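You operate a simulated robot arm through the tools that you are given. There is no shell and no other tool. Be economical: measure what you need, move in short steps, check, and stop when the job is done.

Carry out the task below with a simulated robot arm. There is one attempt and no reset: what you move stays moved.

TASK
Zero the size gauge on the master puck, then gauge the vee block beside it.
Fine: set the puck aside on the bench; the block stays in the gauge with the slide bearing on it.
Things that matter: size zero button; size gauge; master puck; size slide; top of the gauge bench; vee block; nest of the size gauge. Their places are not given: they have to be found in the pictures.

It is judged by the outcome, as a careful person would: the job done as asked, and still so three seconds after it is handed in. It fails if anything else is knocked over, pushed out of place, dropped, spilled or broken.

THE ROBOT
A 7-joint arm with a two-finger parallel gripper, fixed in place. Base frame: the origin is at the foot of the arm, x ahead of it, y to its left, z up; the work surface is at about z = 80. Lengths are in cm, angles in rad, forces in N, time in s.
With the tool pointing down near the work surface it reaches from about 30 to 70 cm from the base axis. Its first joint turns from -1.152 to 1.152 rad. Payload 1.57 kg.
Tool frame: the origin (TCP) lies between the finger pads and is the grasp point; the fingertips stand 3 cm ahead of it; z points along the fingers, y is the line along which they close. The gripper opens to 11 cm. The fingers are 2.4 cm wide and 1.2 cm thick; the gripper's body (4.8 by 11.2 cm) begins 7.8 cm behind the TCP.
Orientation is that of the tool frame in the base frame, as [roll, pitch, yaw] about the fixed x, y, z axes, in that order (R = Rz(yaw) Ry(pitch) Rx(roll)). With the fingers straight down and closing along the base's y, the tool's x points along the base's -x, its y along +y and its z along -z.

THE INTERFACE
- The arm moves only by the tool servo_tool. Its argument "series" is a list of rows, each a list of 7 numbers: the shift along the tool's x, y, z in units of 400 mm (1.0 is 400 mm), then the turn, a rotation vector about the tool's x, y, z in units of 90 degrees (1.0 is 90 degrees), then the gripper command, from -1 (fully open) to 1 (shut), values between in proportion. In form: [[dx, dy, dz, rx, ry, rz, jaw], ...]. A call has 1 to 10 rows; each row is the pose to reach, as a shift and turn from the pose commanded when the call began, along the tool's axes at that moment. A call with a number of a shift or a turn outside -1 to 1 is refused whole. A row lasts 0.2 s, in which the tool goes at most 5 cm and 0.15 rad; a call with a longer step from one row to the next is refused whole, and so is a gripper value outside its range. A pose out of reach is approached as far as the arm can. The call stops where the force on the tool passes 50 N (or 10 N more than at its start, if that is more) or the arm is blocked; 0.2 s more then pass. The fingers move at their own pace (about 10.8 cm/s each) and stop on an object; they squeeze with about 43 N. The grip force told is the motor's: it shows also when the fingers shut on nothing. Time passes only in rows, and 0.2 s behind the last, so rows that repeat a pose let the fingers close. It gives the time, the measured TCP pose, the force on the tool (base axes), the opening and the grip force at its end, in the units of the frame above (readings bear some noise).
- Cameras (640 x 400 px; columns grow to the right, rows downward): "scene" is fixed at [17.25, -40.05, 139.93]; the picture's right is [0.69, -0.73, 0.00], its down [-0.44, -0.42, -0.79] and it looks along [0.58, 0.54, -0.61] (base axes); focal length 278 px, centre (320, 200). "wrist" rides on the gripper at [-3.6, 0, -8] in the tool frame; the picture's right is [0.00, -1.00, 0.00], its down [0.97, 0.00, -0.24] and it looks along [0.24, 0.00, 0.97] (tool axes); focal length 218 px, centre (320, 200).
- camera(camera): a new picture of that camera. No time passes.
- locate(camera, pixels): for up to 12 pixels [column, row] of the newest picture of that camera ("zoom" is the newest enlarged one), the place [x, y, z] in the base frame of the surface seen there, good to about 0.3 cm. No time passes.
- zoom(camera, box): a new picture of the part [left, top, right, bottom] of that camera's present view, enlarged. No time passes.
- close_job(): hands the job in; it is judged then, once.

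Work in short steps. Measure before you move; look again where a grasp or a placing could have gone wrong, and mend it. You have 80 turns and 34 pictures in all, those below and enlarged ones among them. Open the gripper and draw the arm clear of the work before you hand the job in, unless the task says otherwise; then end with one line.

The tools are called after "Emit:" as name(argument=value, ...) on one line, values as JSON. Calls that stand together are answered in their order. servo_tool: Moves the arm, as the interface text tells. Its arguments: {"type":"object","properties":{"series":{"type":"array"}},"required":["series"]} The other tools are called the same way: camera (camera) takes a picture; locate (camera, pixels) gives the place of the surface under pixels of a picture; zoom (camera, box) takes an enlarged picture of a part of a camera's view; close_job () hands the job in.

At the start:

```text
t: 0.0
tool_pos: [39.11, 1.8, 117.48]
orientation: [3.141, 0.001, 3.141]
wrist_force: [-0.2, 0.2, 0.3]
gripper_width: 11.01
grip_force: 0.0
```

scene: 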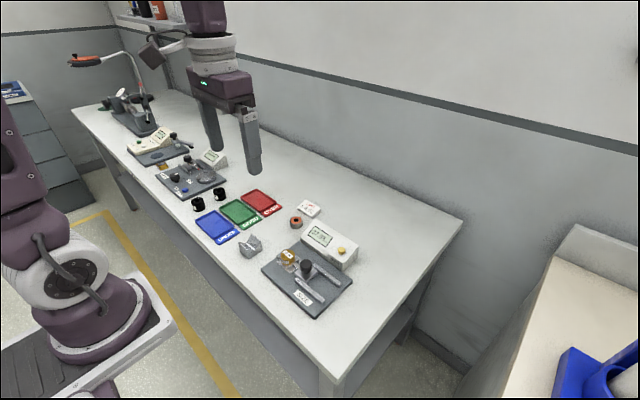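
wrist: 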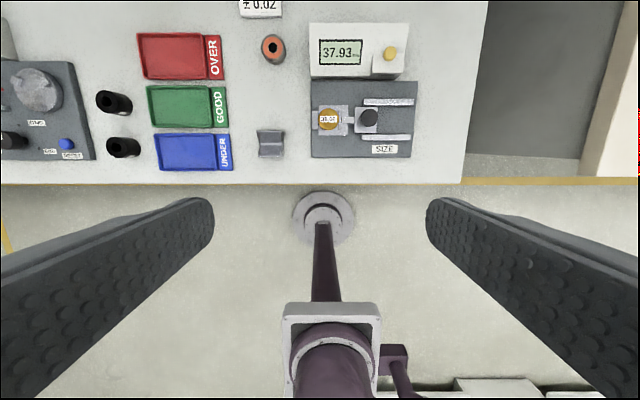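

The gauge is at around (315,265) in the scene picture. I enlarge it for details.

Emit:
zoom(camera="scene", box=[225, 190, 365, 325])

Emit:
zoom(camera="wrist", box=[240, 10, 430, 170])

```text
2.96 times, centred on (295, 258) of scene
```

zoom: 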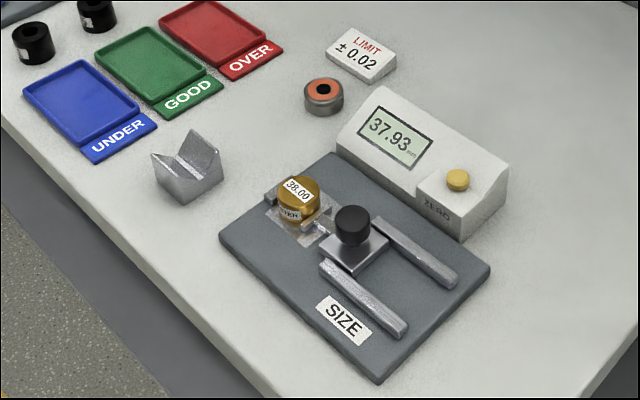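

```text
2.50 times, centred on (335, 90) of wrist
```

zoom: 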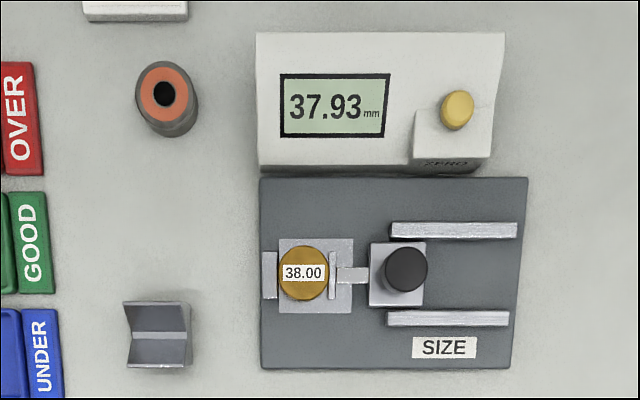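

The wrist zoom shows the puck at (303,272), slide knob (406,270), zero button (457,110) and vee block (157,335). I locate these.

Emit:
locate(camera="zoom", pixels=[[457, 108], [406, 268], [303, 258], [333, 275], [270, 275], [380, 295], [450, 230], [157, 336], [157, 310], [157, 358], [345, 305], [220, 250]])

Emit:
locate(camera="scene", pixels=[[304, 263], [288, 254], [246, 246], [341, 250], [300, 297]])

```text
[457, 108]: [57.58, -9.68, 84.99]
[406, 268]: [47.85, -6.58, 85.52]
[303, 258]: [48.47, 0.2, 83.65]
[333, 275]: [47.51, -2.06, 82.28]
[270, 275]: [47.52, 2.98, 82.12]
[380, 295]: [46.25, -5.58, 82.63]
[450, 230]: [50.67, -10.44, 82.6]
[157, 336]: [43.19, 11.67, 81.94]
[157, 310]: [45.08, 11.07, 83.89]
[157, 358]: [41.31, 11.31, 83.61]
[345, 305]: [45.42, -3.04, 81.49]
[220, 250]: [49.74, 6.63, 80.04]
```

```text
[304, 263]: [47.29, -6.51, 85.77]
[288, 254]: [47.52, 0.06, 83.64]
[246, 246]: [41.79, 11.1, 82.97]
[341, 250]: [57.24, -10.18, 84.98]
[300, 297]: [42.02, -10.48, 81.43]
```

Now I move in above the gauge for a closer look.

Emit:
servo_tool(series=[[-0.045, 0.005, 0.1, 0, 0, 0, -1], [-0.09, 0.01, 0.2, 0, 0, 0, -1], [-0.135, 0.015, 0.3, 0, 0, 0, -1], [-0.18, 0.02, 0.4, 0, 0, 0, -1], [-0.21, 0.02, 0.5, 0, 0, 0, -1], [-0.21, 0.02, 0.5, 0, 0, 0, -1]])

Emit:
camera(camera="wrist")

```text
t: 1.4
tool_pos: [47.55, 2.58, 97.43]
orientation: [3.141, -0.002, -3.141]
wrist_force: [-0.7, 0.0, 1.4]
gripper_width: 10.99
grip_force: 0.1
```

```text
29 pictures are left
```

wrist: 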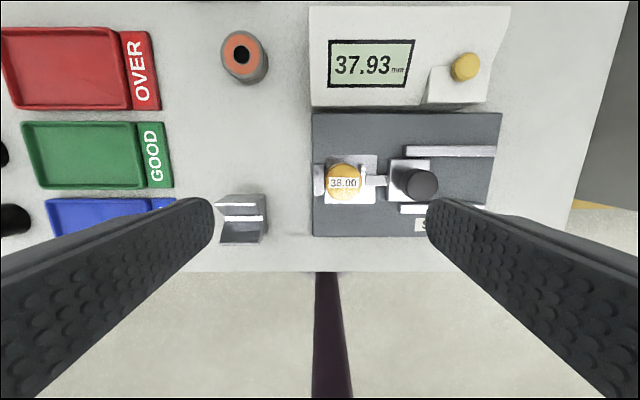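

The nest is at (345,180). I enlarge this.

Emit:
zoom(camera="wrist", box=[300, 140, 450, 230])

Emit:
locate(camera="zoom", pixels=[[70, 170], [130, 170], [180, 220], [240, 170], [272, 130], [330, 190], [255, 250], [115, 100], [110, 262], [400, 150], [500, 190], [550, 190]])

Emit:
locate(camera="wrist", pixels=[[465, 62], [240, 202], [240, 217], [240, 238], [224, 210], [262, 202], [268, 215], [458, 152], [428, 209], [345, 140], [330, 150], [438, 70]])

```text
4.27 times, centred on (375, 185) of wrist
```

zoom: 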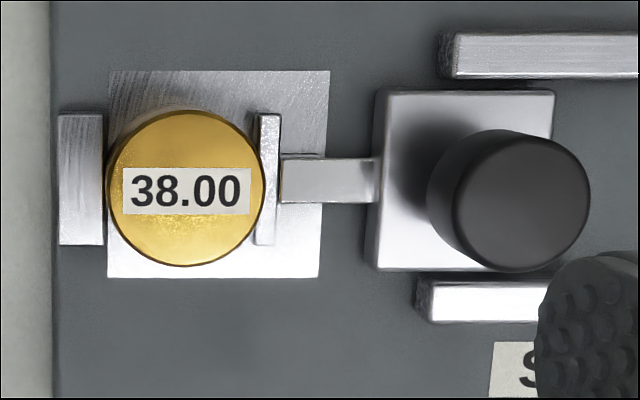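

```text
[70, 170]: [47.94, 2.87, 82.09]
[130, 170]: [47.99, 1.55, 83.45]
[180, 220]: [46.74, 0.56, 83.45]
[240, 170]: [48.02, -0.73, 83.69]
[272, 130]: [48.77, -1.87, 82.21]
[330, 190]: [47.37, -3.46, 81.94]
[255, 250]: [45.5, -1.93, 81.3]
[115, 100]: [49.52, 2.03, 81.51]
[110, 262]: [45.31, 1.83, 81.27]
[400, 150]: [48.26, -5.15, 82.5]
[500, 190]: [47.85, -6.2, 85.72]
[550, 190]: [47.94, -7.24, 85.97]
```

```text
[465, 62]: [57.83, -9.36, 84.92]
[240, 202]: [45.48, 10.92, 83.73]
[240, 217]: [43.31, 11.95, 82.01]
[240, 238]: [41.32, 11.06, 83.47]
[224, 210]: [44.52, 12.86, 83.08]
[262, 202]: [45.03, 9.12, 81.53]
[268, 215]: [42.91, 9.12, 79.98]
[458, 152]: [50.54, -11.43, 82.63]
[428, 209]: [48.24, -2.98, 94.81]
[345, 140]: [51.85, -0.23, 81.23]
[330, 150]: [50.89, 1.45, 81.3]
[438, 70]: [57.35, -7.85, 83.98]
```

The slide bears on the puck with no visible gap. I look at the block closely too.

Emit:
zoom(camera="scene", box=[230, 225, 320, 285])

Emit:
zoom(camera="wrist", box=[200, 180, 290, 250])

Emit:
locate(camera="zoom", pixels=[[430, 110], [470, 110], [430, 340], [375, 400], [150, 130], [120, 330], [420, 230], [480, 230], [100, 100], [160, 350], [360, 350], [400, 110]])

```text
6.67 times, centred on (275, 255) of scene
```

zoom: 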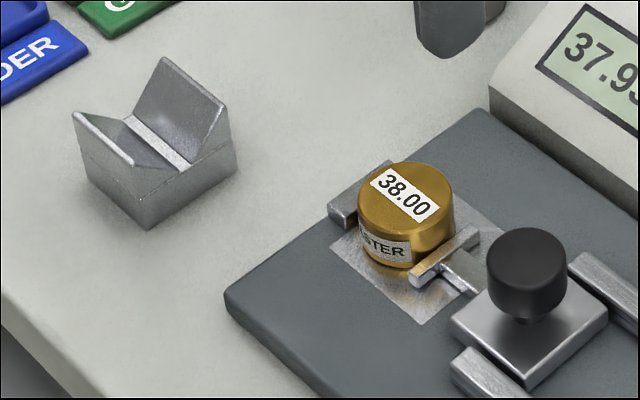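

```text
5.71 times, centred on (245, 215) of wrist
```

zoom: 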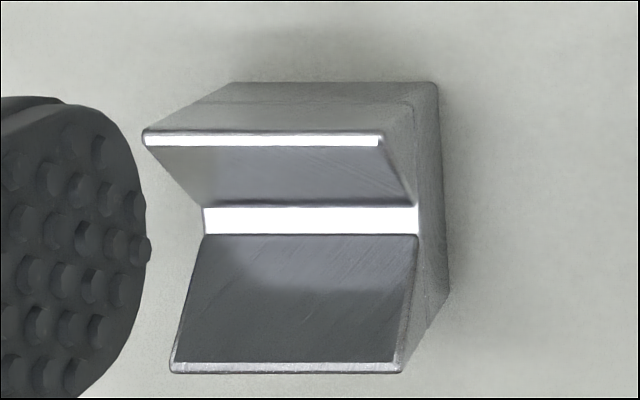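

```text
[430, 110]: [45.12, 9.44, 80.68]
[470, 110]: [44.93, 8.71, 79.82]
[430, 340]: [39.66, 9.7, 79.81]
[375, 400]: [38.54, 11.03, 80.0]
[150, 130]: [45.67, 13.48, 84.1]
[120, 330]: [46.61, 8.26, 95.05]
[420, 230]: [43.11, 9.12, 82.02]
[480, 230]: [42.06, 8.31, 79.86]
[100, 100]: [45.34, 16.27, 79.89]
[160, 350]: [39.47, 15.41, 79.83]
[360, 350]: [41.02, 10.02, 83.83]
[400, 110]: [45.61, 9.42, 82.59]
```

The block's measured face is along y. Next I check the button's surroundings, ring position and display geometry.

Emit:
camera(camera="wrist")

Emit:
locate(camera="wrist", pixels=[[465, 62], [465, 72], [484, 62], [445, 75], [465, 44], [465, 30], [490, 45], [465, 10], [380, 95], [380, 20], [466, 100], [243, 52]])

Emit:
zoom(camera="scene", box=[300, 210, 370, 280])

```text
25 pictures are left
```

wrist: 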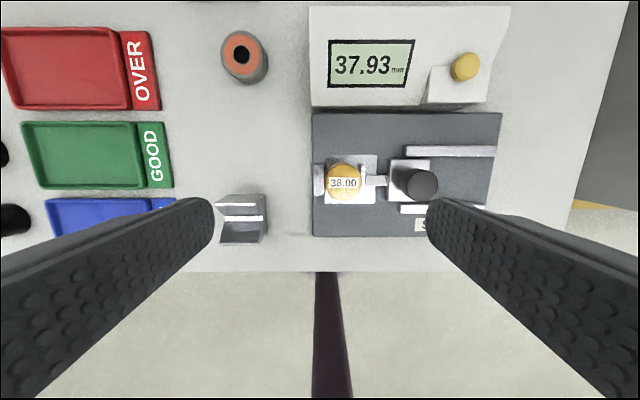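

```text
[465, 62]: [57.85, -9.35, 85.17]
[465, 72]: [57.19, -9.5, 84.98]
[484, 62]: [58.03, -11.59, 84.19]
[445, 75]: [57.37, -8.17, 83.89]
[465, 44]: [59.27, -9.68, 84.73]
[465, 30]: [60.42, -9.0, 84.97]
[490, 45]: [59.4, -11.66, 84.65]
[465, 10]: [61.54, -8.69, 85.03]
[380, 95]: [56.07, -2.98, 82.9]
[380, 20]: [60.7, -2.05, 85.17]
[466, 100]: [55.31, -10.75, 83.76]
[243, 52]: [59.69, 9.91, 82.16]
```

```text
5.71 times, centred on (335, 245) of scene
```

zoom: 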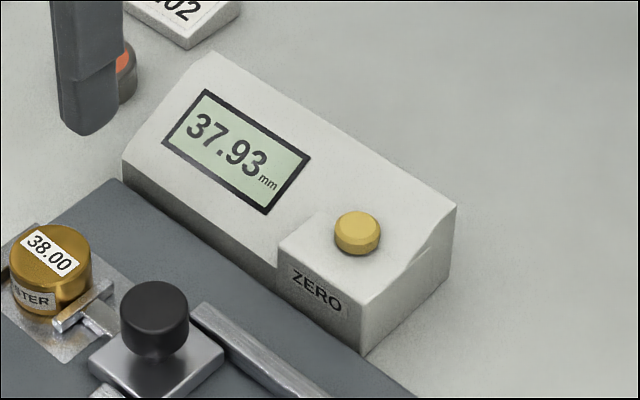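

Button top is at about (57.6,-9.5,85.1). I shut the gripper and move above it.

Emit:
servo_tool(series=[[-0.05, -0.06, 0.03, 0, 0, 0, 1], [-0.1, -0.12, 0.06, 0, 0, 0, 1], [-0.15, -0.18, 0.09, 0, 0, 0, 1], [-0.2, -0.24, 0.12, 0, 0, 0, 1], [-0.239, -0.303, 0.16, 0, 0, 0, 1], [-0.239, -0.303, 0.18, 0, 0, 0, 1], [-0.239, -0.303, 0.18, 0, 0, 0, 1]])

Emit:
zoom(camera="scene", box=[280, 190, 380, 270])

```text
t: 3.0
tool_pos: [57.18, -9.59, 90.28]
orientation: [-3.14, 0.0, -3.142]
wrist_force: [-0.6, 0.3, 0.4]
gripper_width: 0.0
grip_force: 21.3
```

```text
5.00 times, centred on (330, 230) of scene
```

zoom: 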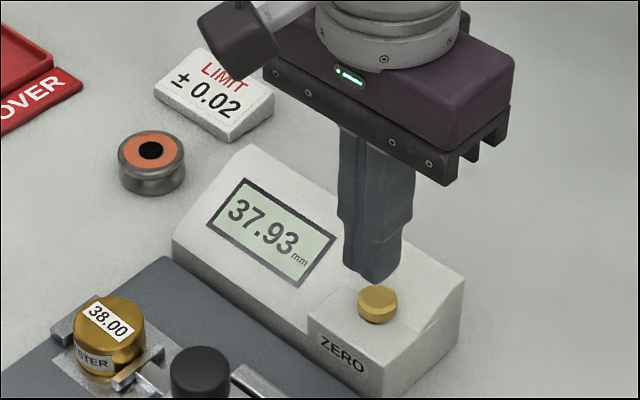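

The tip is above the button with 2 cm clearance. I descend to contact.

Emit:
servo_tool(series=[[0, 0, 0.025, 0, 0, 0, 1], [0, 0, 0.045, 0, 0, 0, 1], [0, 0, 0.052, 0, 0, 0, 1], [0, 0, 0.056, 0, 0, 0, 1]])

```text
t: 4.0
tool_pos: [57.16, -9.71, 88.13]
orientation: [3.14, 0.002, 3.14]
wrist_force: [0.2, 0.4, 0.5]
gripper_width: 0.03
grip_force: 21.4
```

No contact yet (tip about 85.1); I go down a little more in small steps.

Emit:
servo_tool(series=[[0, 0, 0.003, 0, 0, 0, 1], [0, 0, 0.006, 0, 0, 0, 1], [0, 0, 0.008, 0, 0, 0, 1]])

Emit:
zoom(camera="scene", box=[280, 190, 380, 270])

```text
t: 4.8
tool_pos: [57.26, -9.74, 87.83]
orientation: [-3.141, -0.002, 3.141]
wrist_force: [0.5, 0.2, 1.5]
gripper_width: 0.0
grip_force: 20.5
```

```text
5.00 times, centred on (330, 230) of scene
```

zoom: 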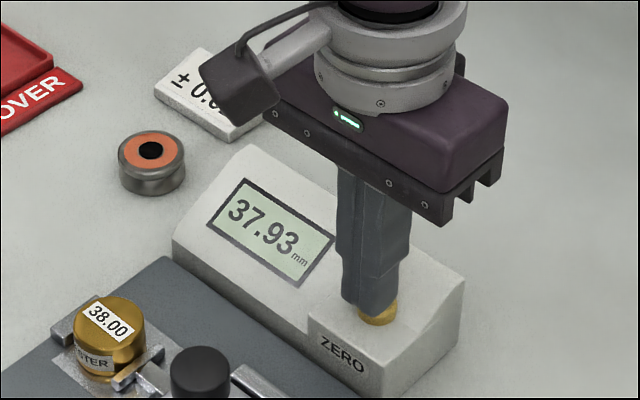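

Just touching the button (1.5 N). I press further.

Emit:
servo_tool(series=[[0, 0, 0.003, 0, 0, 0, 1], [0, 0, 0.006, 0, 0, 0, 1], [0, 0, 0.006, 0, 0, 0, 1]])

Emit:
zoom(camera="scene", box=[280, 190, 380, 270])

```text
t: 5.6
tool_pos: [57.23, -9.57, 87.59]
orientation: [-3.14, 0.0, 3.141]
wrist_force: [1.8, 0.4, 3.1]
gripper_width: 0.0
grip_force: 21.1
```

```text
5.00 times, centred on (330, 230) of scene
```

zoom: 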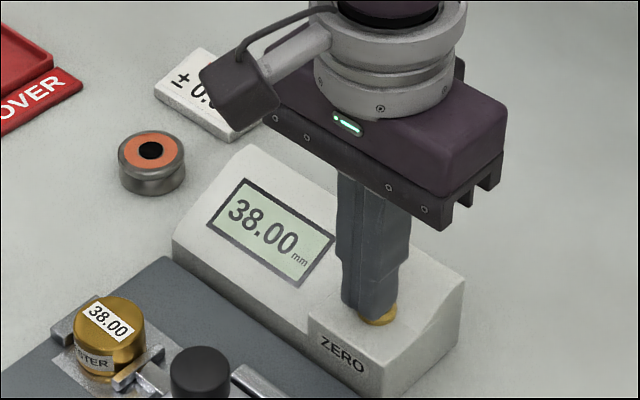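

Reading is now 38.00: zeroed. I lift and move to between the puck and the knob (y about -3.6), still high.

Emit:
servo_tool(series=[[0, 0, -0.06, 0, 0, 0, 1], [0, 0, -0.12, 0, 0, 0, 1], [0.09, 0.05, -0.12, 0, 0, 0, 1], [0.18, 0.1, -0.12, 0, 0, 0, 1], [0.239, 0.15, -0.12, 0, 0, 0, 1], [0.239, 0.15, -0.08, 0, 0, 0, 1], [0.239, 0.15, -0.08, 0, 0, 0, 1]])

Emit:
zoom(camera="wrist", box=[240, 130, 400, 230])

Emit:
zoom(camera="scene", box=[250, 200, 370, 290])

```text
t: 7.2
tool_pos: [47.6, -3.61, 90.69]
orientation: [3.141, -0.001, -3.141]
wrist_force: [0.1, -0.2, -0.3]
gripper_width: 0.0
grip_force: 21.0
```

```text
4.00 times, centred on (320, 180) of wrist
```

zoom: 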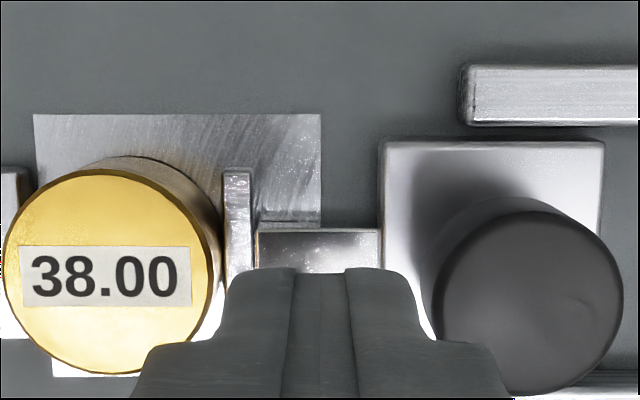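

```text
4.44 times, centred on (310, 245) of scene
```

zoom: 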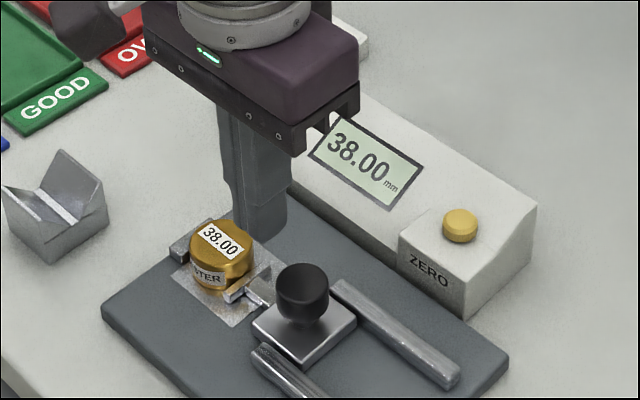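

The gap is clear. I descend to tip height about 83.8 and push the knob toward -y gently.

Emit:
servo_tool(series=[[0, 0, 0.05, 0, 0, 0, 1], [0, 0, 0.0975, 0, 0, 0, 1], [0, -0.01, 0.0975, 0, 0, 0, 1], [0, -0.025, 0.0975, 0, 0, 0, 1], [0, -0.04, 0.0975, 0, 0, 0, 1], [0, -0.055, 0.0975, 0, 0, 0, 1], [0, -0.07, 0.0975, 0, 0, 0, 1], [0, -0.08, 0.0975, 0, 0, 0, 1]])

Emit:
zoom(camera="scene", box=[250, 200, 370, 290])

```text
t: 9.0
tool_pos: [47.68, -6.58, 87.05]
orientation: [3.14, 0.0, -3.14]
wrist_force: [-1.0, 18.6, 2.1]
gripper_width: 0.03
grip_force: 21.9
```

```text
4.44 times, centred on (310, 245) of scene
```

zoom: 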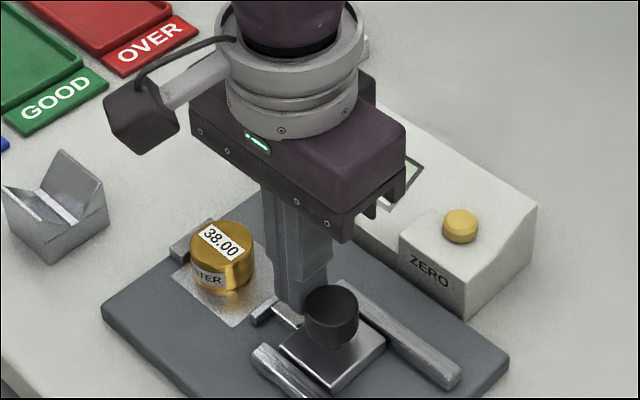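

The slide has moved back with about 18 N resistance. I back off to see whether it stays.

Emit:
servo_tool(series=[[0, 0.01, 0, 0, 0, 0, 1], [0, 0.025, 0, 0, 0, 0, 1], [0, 0.035, 0, 0, 0, 0, 1], [0, 0.035, -0.06, 0, 0, 0, 1], [0, 0.035, -0.12, 0, 0, 0, 1], [0, 0.035, -0.15, 0, 0, 0, 1]])

Emit:
zoom(camera="scene", box=[250, 200, 370, 290])

```text
t: 10.4
tool_pos: [47.51, -5.42, 92.82]
orientation: [-3.141, -0.001, 3.139]
wrist_force: [0.3, 0.6, -0.3]
gripper_width: 0.0
grip_force: 21.2
```

```text
4.44 times, centred on (310, 245) of scene
```

zoom: 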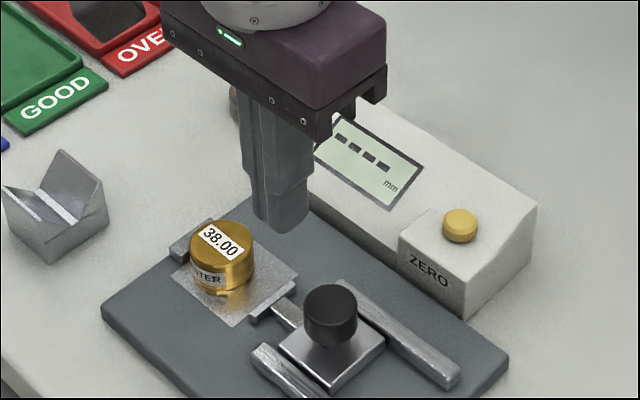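

The slide stays open; display shows dashes. Now I turn the gripper 90° so the fingers close along x, and move over the puck.

Emit:
servo_tool(series=[[0, 0.03, 0, 0, 0, 0.095, 1], [0, 0.06, 0, 0, 0, 0.19, 1], [0, 0.09, 0, 0, 0, 0.285, 0.5], [0, 0.12, 0, 0, 0, 0.38, 0], [0, 0.145, 0, 0, 0, 0.475, -0.27], [0, 0.145, 0, 0, 0, 0.57, -0.27], [0, 0.145, 0, 0, 0, 0.665, -0.27], [0, 0.145, 0, 0, 0, 0.76, -0.27], [0, 0.145, 0, 0, 0, 0.855, -0.27], [0, 0.145, 0, 0, 0, 0.95, -0.27]])

Emit:
servo_tool(series=[[0, 0, 0, 0, 0, 0.05, -0.27], [0, 0, 0, 0, 0, 0.05, -0.27]])

Emit:
camera(camera="wrist")

```text
t: 12.6
tool_pos: [47.59, 0.4, 92.79]
orientation: [3.141, -0.001, 1.645]
wrist_force: [-0.5, 0.4, 0.3]
gripper_width: 7.01
grip_force: 0.1
```

```text
t: 13.2
tool_pos: [47.6, 0.34, 92.92]
orientation: [-3.141, 0.001, 1.57]
wrist_force: [-0.8, -0.7, -0.2]
gripper_width: 7.01
grip_force: 0.1
```

```text
16 pictures are left
```

wrist: 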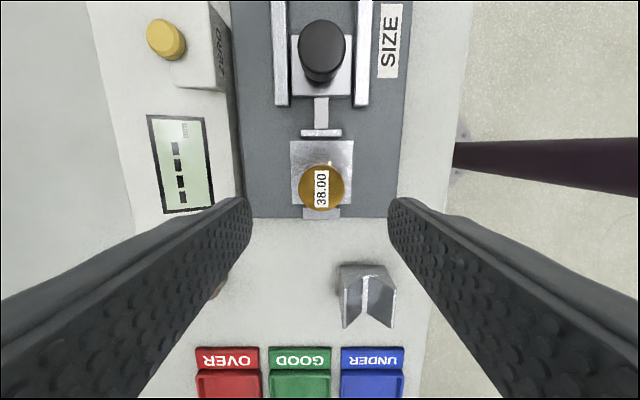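

Emit:
locate(camera="wrist", pixels=[[321, 168], [321, 206], [301, 188], [343, 188], [322, 134], [322, 212], [352, 280], [384, 285], [368, 266], [352, 320], [384, 320]])

```text
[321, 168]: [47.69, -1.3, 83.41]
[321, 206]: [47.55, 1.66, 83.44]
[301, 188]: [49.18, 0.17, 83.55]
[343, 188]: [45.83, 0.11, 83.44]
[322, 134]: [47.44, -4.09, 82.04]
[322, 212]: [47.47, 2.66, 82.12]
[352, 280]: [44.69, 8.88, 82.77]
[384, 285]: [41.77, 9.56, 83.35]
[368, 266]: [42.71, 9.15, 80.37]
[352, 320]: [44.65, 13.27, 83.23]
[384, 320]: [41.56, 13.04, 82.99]
```

Puck centred at about (47.5, 0.2), directly under the gripper. I descend to TCP 84.8 and close.

Emit:
servo_tool(series=[[0, 0, 0.08, 0, 0, 0, -0.27], [0, 0, 0.16, 0, 0, 0, -0.27], [0, 0, 0.202, 0, 0, 0, -0.27], [0, 0, 0.202, 0, 0, 0, -0.27], [0, 0, 0.202, 0, 0, 0, 0.6], [0, 0, 0.202, 0, 0, 0, 0.6], [0, 0, 0.202, 0, 0, 0, 0.6]])

```text
t: 14.8
tool_pos: [47.77, 0.4, 84.86]
orientation: [3.141, 0.0, 1.57]
wrist_force: [-0.5, 0.2, -0.2]
gripper_width: 3.69
grip_force: 43.1
```

Gripped at 3.69 cm. I lift and carry it to the bare bench at about (50, 6.1).

Emit:
servo_tool(series=[[0, 0, -0.06, 0, 0, 0, 0.6], [0, 0, -0.12, 0, 0, 0, 0.6], [0.07, 0.028, -0.12, 0, 0, 0, 0.6], [0.144, 0.055, -0.12, 0, 0, 0, 0.6], [0.144, 0.055, -0.06, 0, 0, 0, 0.6], [0.144, 0.055, 0.0, 0, 0, 0, 0.6], [0.144, 0.055, 0.026, 0, 0, 0, 0.6], [0.144, 0.055, 0.03, 0, 0, 0, 0.6]])

```text
t: 16.6
tool_pos: [49.78, 6.19, 83.55]
orientation: [3.141, 0.001, 1.569]
wrist_force: [0.2, 1.0, -1.6]
gripper_width: 3.67
grip_force: 42.8
```

The wrist still carries the weight (-1.6 N), so I lower in small steps to contact.

Emit:
servo_tool(series=[[0, 0, 0.003, 0, 0, 0, 0.6], [0, 0, 0.005, 0, 0, 0, 0.6]])

```text
t: 17.2
tool_pos: [49.78, 6.24, 83.52]
orientation: [-3.14, 0.0, 1.571]
wrist_force: [0.3, 0.4, -1.8]
gripper_width: 3.66
grip_force: 43.0
```

Emit:
servo_tool(series=[[0, 0, 0.003, 0, 0, 0, 0.6], [0, 0, 0.005, 0, 0, 0, 0.6]])

Emit:
zoom(camera="scene", box=[240, 190, 320, 250])

```text
t: 17.8
tool_pos: [49.77, 6.15, 83.35]
orientation: [3.14, -0.001, 1.572]
wrist_force: [-4.5, 2.3, 38.6]
gripper_width: 3.7
grip_force: 43.0
```

```text
6.67 times, centred on (280, 220) of scene
```

zoom: 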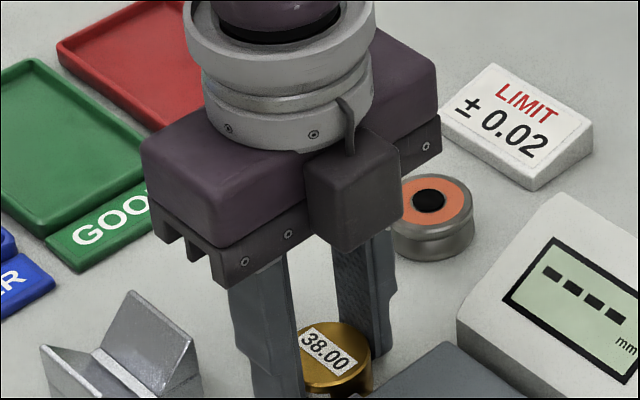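

On the bench. I release, then lift and move over the block (43.4, 11.2).

Emit:
servo_tool(series=[[0, 0, -0.003, 0, 0, 0, 0.6], [0, 0, -0.003, 0, 0, 0, 0.1], [0, 0, -0.003, 0, 0, 0, 0.1], [0, 0, -0.06, 0, 0, 0, 0.1], [0, 0, -0.15, 0, 0, 0, 0], [0, 0, -0.24, 0, 0, 0, -0.27], [0.06, -0.08, -0.24, 0, 0, 0, -0.27], [0.125, -0.16, -0.24, 0, 0, 0, -0.27], [0.125, -0.16, -0.24, 0, 0, 0, -0.27]])

Emit:
camera(camera="wrist")

```text
t: 19.8
tool_pos: [43.36, 11.22, 92.63]
orientation: [-3.141, -0.001, 1.569]
wrist_force: [0.0, 0.3, -0.3]
gripper_width: 6.98
grip_force: 0.0
```

```text
14 pictures are left
```

wrist: 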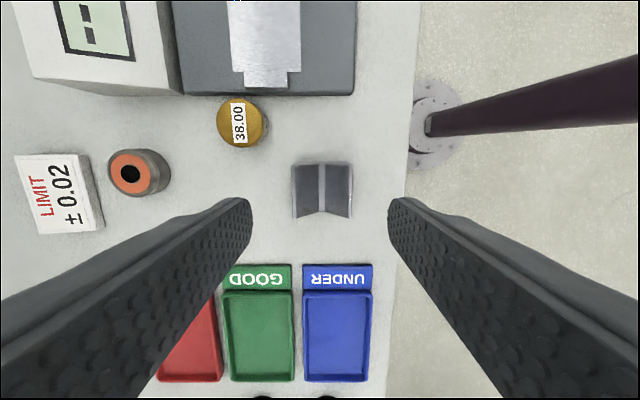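

Emit:
zoom(camera="wrist", box=[272, 150, 372, 230])

Emit:
locate(camera="zoom", pixels=[[320, 110], [320, 330], [140, 120], [140, 320], [505, 120], [505, 320], [320, 200], [200, 110], [450, 110], [240, 330], [400, 330], [320, 85]])

```text
5.00 times, centred on (322, 190) of wrist
```

zoom: 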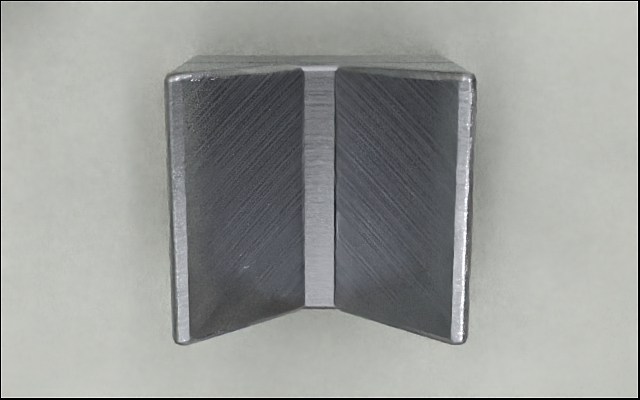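

```text
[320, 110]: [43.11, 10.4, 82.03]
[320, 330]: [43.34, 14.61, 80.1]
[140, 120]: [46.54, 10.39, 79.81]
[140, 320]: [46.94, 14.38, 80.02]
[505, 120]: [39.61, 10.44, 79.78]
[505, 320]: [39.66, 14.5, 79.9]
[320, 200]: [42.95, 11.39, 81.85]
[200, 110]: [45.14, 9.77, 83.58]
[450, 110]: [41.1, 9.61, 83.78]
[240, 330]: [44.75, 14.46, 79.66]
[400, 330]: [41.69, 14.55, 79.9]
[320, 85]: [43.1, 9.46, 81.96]
```

Block centre is about (43.2, 11.2), square to the gripper. I descend to TCP 83.8 and grip its sides along x.

Emit:
servo_tool(series=[[0, -0.004, 0.08, 0, 0, 0, -0.27], [0, -0.004, 0.16, 0, 0, 0, -0.27], [0, -0.004, 0.221, 0, 0, 0, -0.27], [0, -0.004, 0.221, 0, 0, 0, -0.27], [0, -0.004, 0.221, 0, 0, 0, 0.6], [0, -0.004, 0.221, 0, 0, 0, 0.6], [0, -0.004, 0.221, 0, 0, 0, 0.6]])

```text
t: 21.4
tool_pos: [43.13, 11.33, 83.98]
orientation: [-3.141, 0.0, 1.567]
wrist_force: [0.0, 0.0, 0.3]
gripper_width: 4.76
grip_force: 42.8
```

Gripped at 4.76 cm. I lift and carry it over the nest, stopping a bit high.

Emit:
servo_tool(series=[[0, 0, -0.08, 0, 0, 0, 0.6], [0, 0, -0.17, 0, 0, 0, 0.6], [-0.095, 0.037, -0.17, 0, 0, 0, 0.6], [-0.19, 0.073, -0.17, 0, 0, 0, 0.6], [-0.28, 0.108, -0.17, 0, 0, 0, 0.6], [-0.28, 0.108, -0.1, 0, 0, 0, 0.6], [-0.28, 0.108, -0.1, 0, 0, 0, 0.6]])

Emit:
camera(camera="wrist")

Emit:
zoom(camera="scene", box=[250, 200, 370, 290])

```text
t: 23.0
tool_pos: [47.48, -0.11, 87.92]
orientation: [3.14, 0.0, 1.57]
wrist_force: [-0.3, -0.2, -4.9]
gripper_width: 4.79
grip_force: 43.0
```

```text
12 pictures are left
```

wrist: 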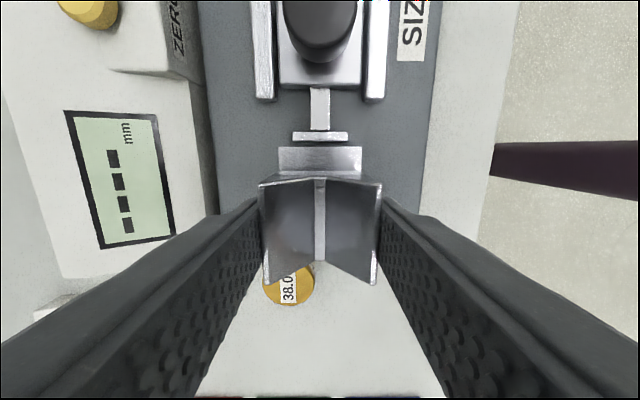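

```text
4.44 times, centred on (310, 245) of scene
```

zoom: 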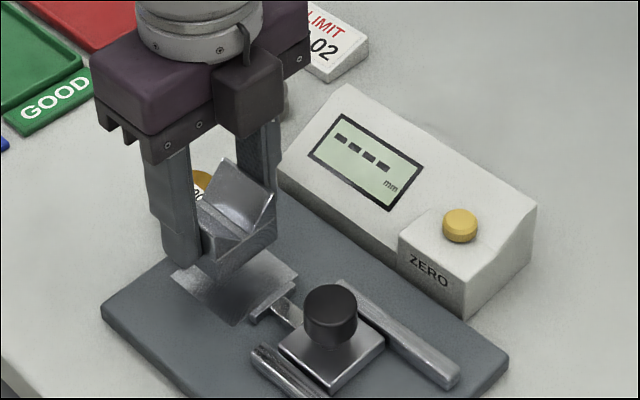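

Emit:
locate(camera="wrist", pixels=[[320, 183], [320, 256], [263, 188], [372, 276], [268, 276], [320, 136], [320, 155], [285, 188], [355, 188]])

```text
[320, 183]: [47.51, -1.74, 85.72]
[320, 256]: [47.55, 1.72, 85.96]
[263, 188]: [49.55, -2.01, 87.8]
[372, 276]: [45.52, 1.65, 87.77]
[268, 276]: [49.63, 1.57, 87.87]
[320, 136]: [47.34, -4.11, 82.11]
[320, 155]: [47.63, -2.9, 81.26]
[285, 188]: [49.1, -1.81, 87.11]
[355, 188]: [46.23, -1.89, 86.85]
```

Block spans y from -2.1 to 1.8, clear of both anvils. I lower it to just above the nest.

Emit:
servo_tool(series=[[0, 0, 0.03, 0, 0, 0, 0.6], [0, 0, 0.055, 0, 0, 0, 0.6], [0, 0, 0.06, 0, 0, 0, 0.6], [0, 0, 0.063, 0, 0, 0, 0.6]])

```text
t: 24.0
tool_pos: [47.67, -0.03, 85.36]
orientation: [3.139, 0.001, 1.57]
wrist_force: [1.2, -0.8, 10.0]
gripper_width: 4.8
grip_force: 43.1
```

Seated (10 N up). I release, and rise clear.

Emit:
servo_tool(series=[[0, 0, -0.001, 0, 0, 0, 0], [0, 0, -0.001, 0, 0, 0, -0.1], [0, 0, -0.001, 0, 0, 0, -0.1], [0, 0, -0.06, 0, 0, 0, -0.1], [0, 0, -0.14, 0, 0, 0, -0.1], [0, 0, -0.2, 0, 0, 0, 0], [0, 0, -0.2, 0, 0, 0, 1], [0, 0, -0.2, 0, 0, 0, 1], [0, 0, -0.2, 0, 0, 0, 1]])

Emit:
camera(camera="wrist")

Emit:
locate(camera="wrist", pixels=[[320, 55], [320, 25], [320, 40], [310, 45], [335, 45], [320, 135], [300, 180], [340, 180]])

```text
t: 26.0
tool_pos: [47.59, 0.07, 93.32]
orientation: [-3.14, -0.001, 1.569]
wrist_force: [-0.7, -0.2, -0.3]
gripper_width: 0.0
grip_force: 21.4
```

```text
10 pictures are left
```

wrist: 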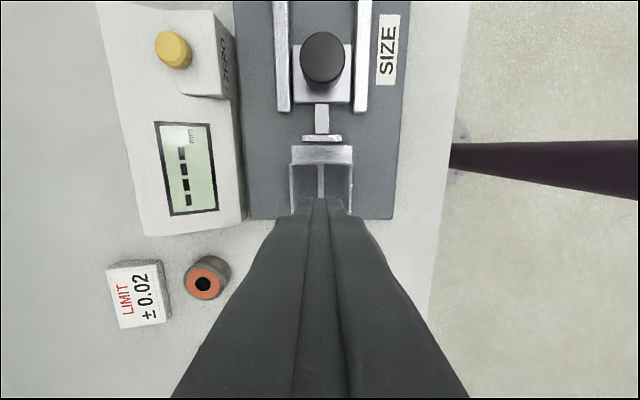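

```text
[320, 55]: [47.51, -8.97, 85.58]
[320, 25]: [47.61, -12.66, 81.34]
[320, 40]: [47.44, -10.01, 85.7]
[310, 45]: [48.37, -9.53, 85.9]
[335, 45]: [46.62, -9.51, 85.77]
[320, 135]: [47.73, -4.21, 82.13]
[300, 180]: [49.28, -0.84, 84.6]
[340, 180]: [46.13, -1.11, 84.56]
```

Block stands in the nest. Knob's far edge is at y about -10.6; I move with shut fingers to y = -12.7, beyond it, and descend.

Emit:
servo_tool(series=[[-0.11, 0, 0, 0, 0, 0, 1], [-0.22, 0, 0, 0, 0, 0, 1], [-0.32, 0, 0, 0, 0, 0, 1], [-0.32, 0, 0.08, 0, 0, 0, 1], [-0.32, 0, 0.158, 0, 0, 0, 1], [-0.32, 0, 0.158, 0, 0, 0, 1]])

Emit:
zoom(camera="scene", box=[250, 200, 370, 290])

```text
t: 27.4
tool_pos: [47.62, -13.0, 87.15]
orientation: [-3.141, 0.0, 1.571]
wrist_force: [0.0, -0.6, 0.3]
gripper_width: 0.01
grip_force: 22.0
```

```text
4.44 times, centred on (310, 245) of scene
```

zoom: 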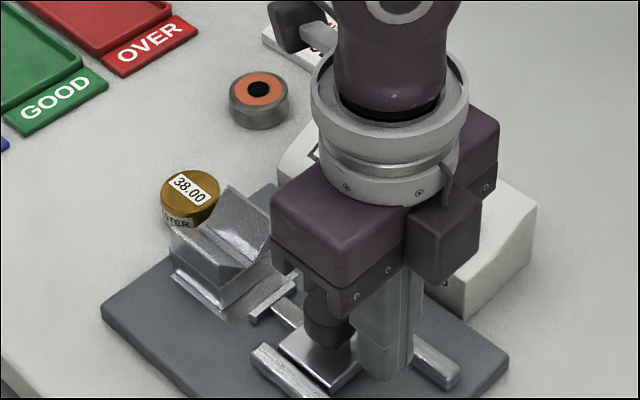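

I push the knob toward +y in small steps.

Emit:
servo_tool(series=[[0.015, 0, 0, 0, 0, 0, 1], [0.03, 0, 0, 0, 0, 0, 1], [0.04, 0, 0, 0, 0, 0, 1], [0.05, 0, 0, 0, 0, 0, 1], [0.06, 0, 0, 0, 0, 0, 1], [0.068, 0, 0, 0, 0, 0, 1]])

```text
t: 28.8
tool_pos: [47.63, -10.18, 87.06]
orientation: [3.141, -0.001, 1.569]
wrist_force: [0.8, -0.1, 0.2]
gripper_width: 0.0
grip_force: 21.2
```

Emit:
servo_tool(series=[[0.008, 0, 0, 0, 0, 0, 1], [0.016, 0, 0, 0, 0, 0, 1]])

Emit:
camera(camera="wrist")

```text
t: 29.6
tool_pos: [47.5, -10.04, 87.15]
orientation: [3.138, 0.011, 1.566]
wrist_force: [0.0, -7.7, 0.5]
gripper_width: 0.01
grip_force: 20.6
stopped in row 2: the force on the tool passed its limit (the readings are from after the stop); the commanded pose is now the measured one
```

```text
8 pictures are left
```

wrist: 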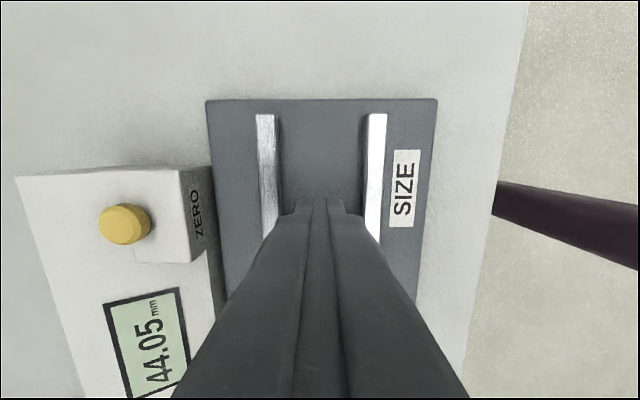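

The display reads 44.05 and the push stopped on force. I look at the nest before pushing more.

Emit:
zoom(camera="scene", box=[265, 230, 335, 290])

Emit:
locate(camera="zoom", pixels=[[200, 220], [120, 160], [300, 240], [250, 160]])

```text
6.67 times, centred on (300, 260) of scene
```

zoom: 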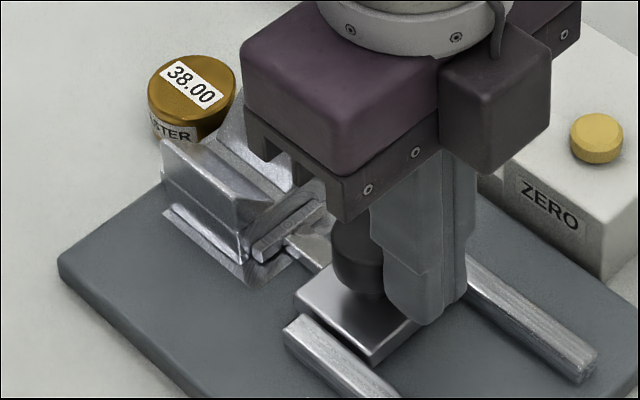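

```text
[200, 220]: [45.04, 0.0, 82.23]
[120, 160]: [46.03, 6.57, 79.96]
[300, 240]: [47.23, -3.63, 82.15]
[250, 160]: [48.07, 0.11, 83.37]
```

The slide anvil is at the block's face with the block not yet against the fixed anvil. I push on more slowly.

Emit:
servo_tool(series=[[0.0025, 0, 0, 0, 0, 0, 1], [0.005, 0, 0, 0, 0, 0, 1], [0.0075, 0, 0, 0, 0, 0, 1], [0.01, 0, 0, 0, 0, 0, 1]])

Emit:
zoom(camera="wrist", box=[90, 150, 440, 400])

```text
t: 30.6
tool_pos: [47.62, -10.07, 87.13]
orientation: [3.135, 0.018, 1.562]
wrist_force: [3.2, -47.7, -1.1]
gripper_width: 0.0
grip_force: 21.5
```

```text
1.60 times, centred on (265, 275) of wrist
```

zoom: 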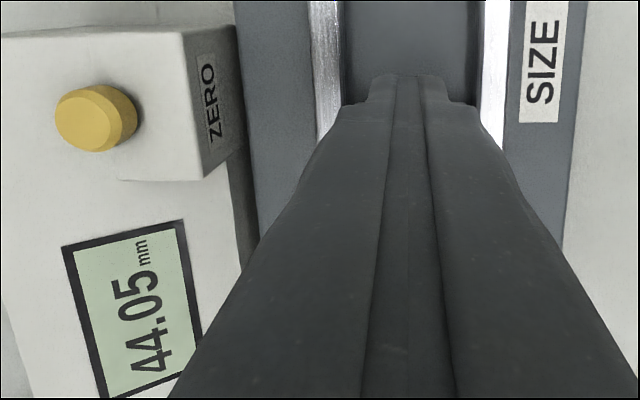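

The slide is firmly stopped at 44.05, so the block is probably home against the fixed anvil. I back off, rise, and inspect from above the nest.

Emit:
servo_tool(series=[[-0.02, 0, 0, 0, 0, 0, 1], [-0.045, 0, 0, 0, 0, 0, 1], [-0.045, 0, -0.09, 0, 0, 0, 1], [-0.045, 0, -0.18, 0, 0, 0, 0], [0.06, 0, -0.22, 0, 0, 0, -1], [0.16, 0, -0.24, 0, 0, 0, -1], [0.25, 0, -0.24, 0, 0, 0, -1], [0.25, 0, -0.24, 0, 0, 0, -1]])

Emit:
zoom(camera="wrist", box=[250, 100, 400, 230])

Emit:
locate(camera="zoom", pixels=[[300, 250], [300, 200], [300, 160], [240, 250], [300, 300], [300, 330]])

```text
t: 32.4
tool_pos: [47.63, 0.72, 96.62]
orientation: [3.137, 0.011, 1.566]
wrist_force: [0.1, 0.4, -0.3]
gripper_width: 10.99
grip_force: 0.0
```

```text
3.08 times, centred on (325, 165) of wrist
```

zoom: 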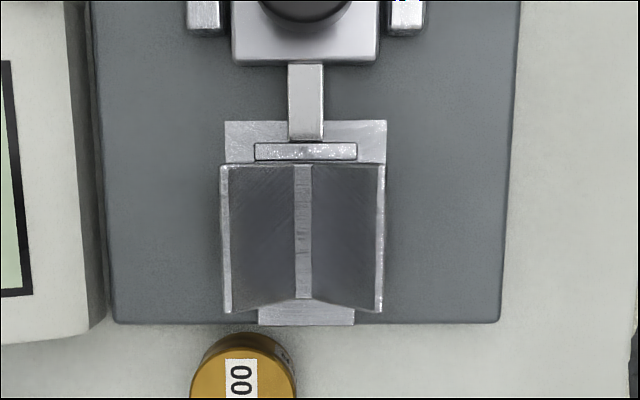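

```text
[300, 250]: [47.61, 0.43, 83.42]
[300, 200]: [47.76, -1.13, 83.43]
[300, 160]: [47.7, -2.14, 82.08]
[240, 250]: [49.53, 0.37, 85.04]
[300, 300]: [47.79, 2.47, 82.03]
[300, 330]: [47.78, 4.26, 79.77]
```

The block (about 4.4 × 4.8 cm) is held between both anvils. I draw the arm clear and take a final look.

Emit:
servo_tool(series=[[0, 0, -0.1, 0, 0, 0, -1], [0, -0.05, -0.2, 0, 0, 0, -1], [0.05, -0.12, -0.28, 0, 0, 0, -1], [0.12, -0.2, -0.32, 0, 0, 0, -1], [0.12, -0.2, -0.32, 0, 0, 0, -1]])

Emit:
zoom(camera="scene", box=[265, 215, 365, 295])

Emit:
camera(camera="wrist")

```text
t: 33.6
tool_pos: [39.54, 5.77, 109.13]
orientation: [3.139, 0.012, 1.566]
wrist_force: [0.4, 0.5, 0.8]
gripper_width: 11.01
grip_force: 0.1
```

```text
5.00 times, centred on (315, 255) of scene
```

zoom: 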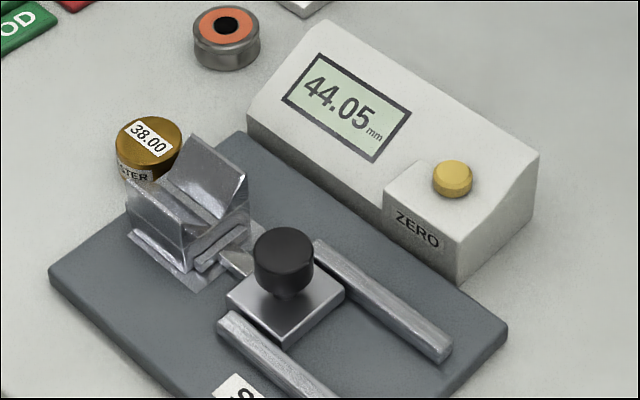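

```text
3 pictures are left
```

wrist: 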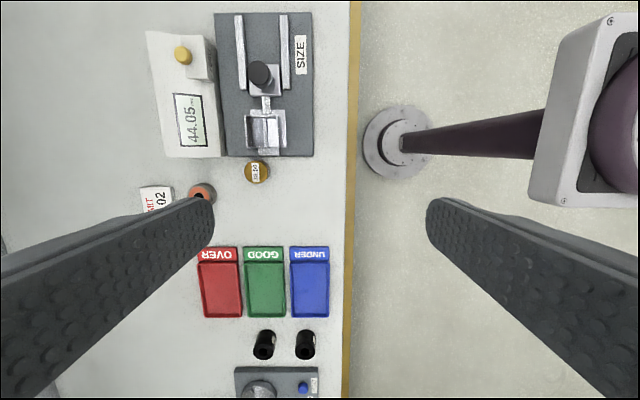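

Emit:
zoom(camera="wrist", box=[230, 90, 300, 190])

```text
4.00 times, centred on (265, 140) of wrist
```

zoom: 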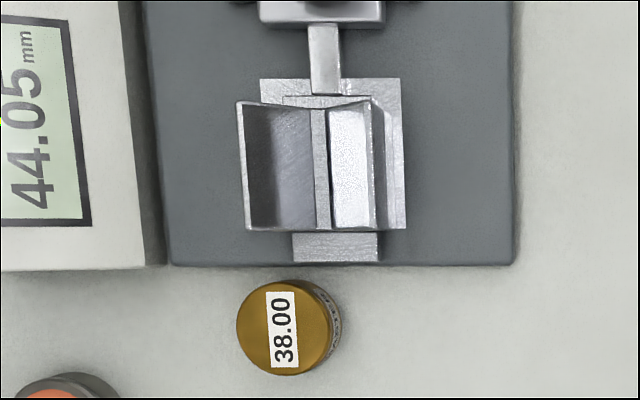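

The block sits flush between both anvils, the puck stands on the bench clear of the gauge, and the display reads 44.05. I hand in.

Emit:
close_job()

```text
The job is handed in.
```

The gauge is zeroed on the master puck (it reads 38.00). The puck is set aside on the bench, and the vee block is in the nest with the slide bearing on it, reading 44.05 mm.
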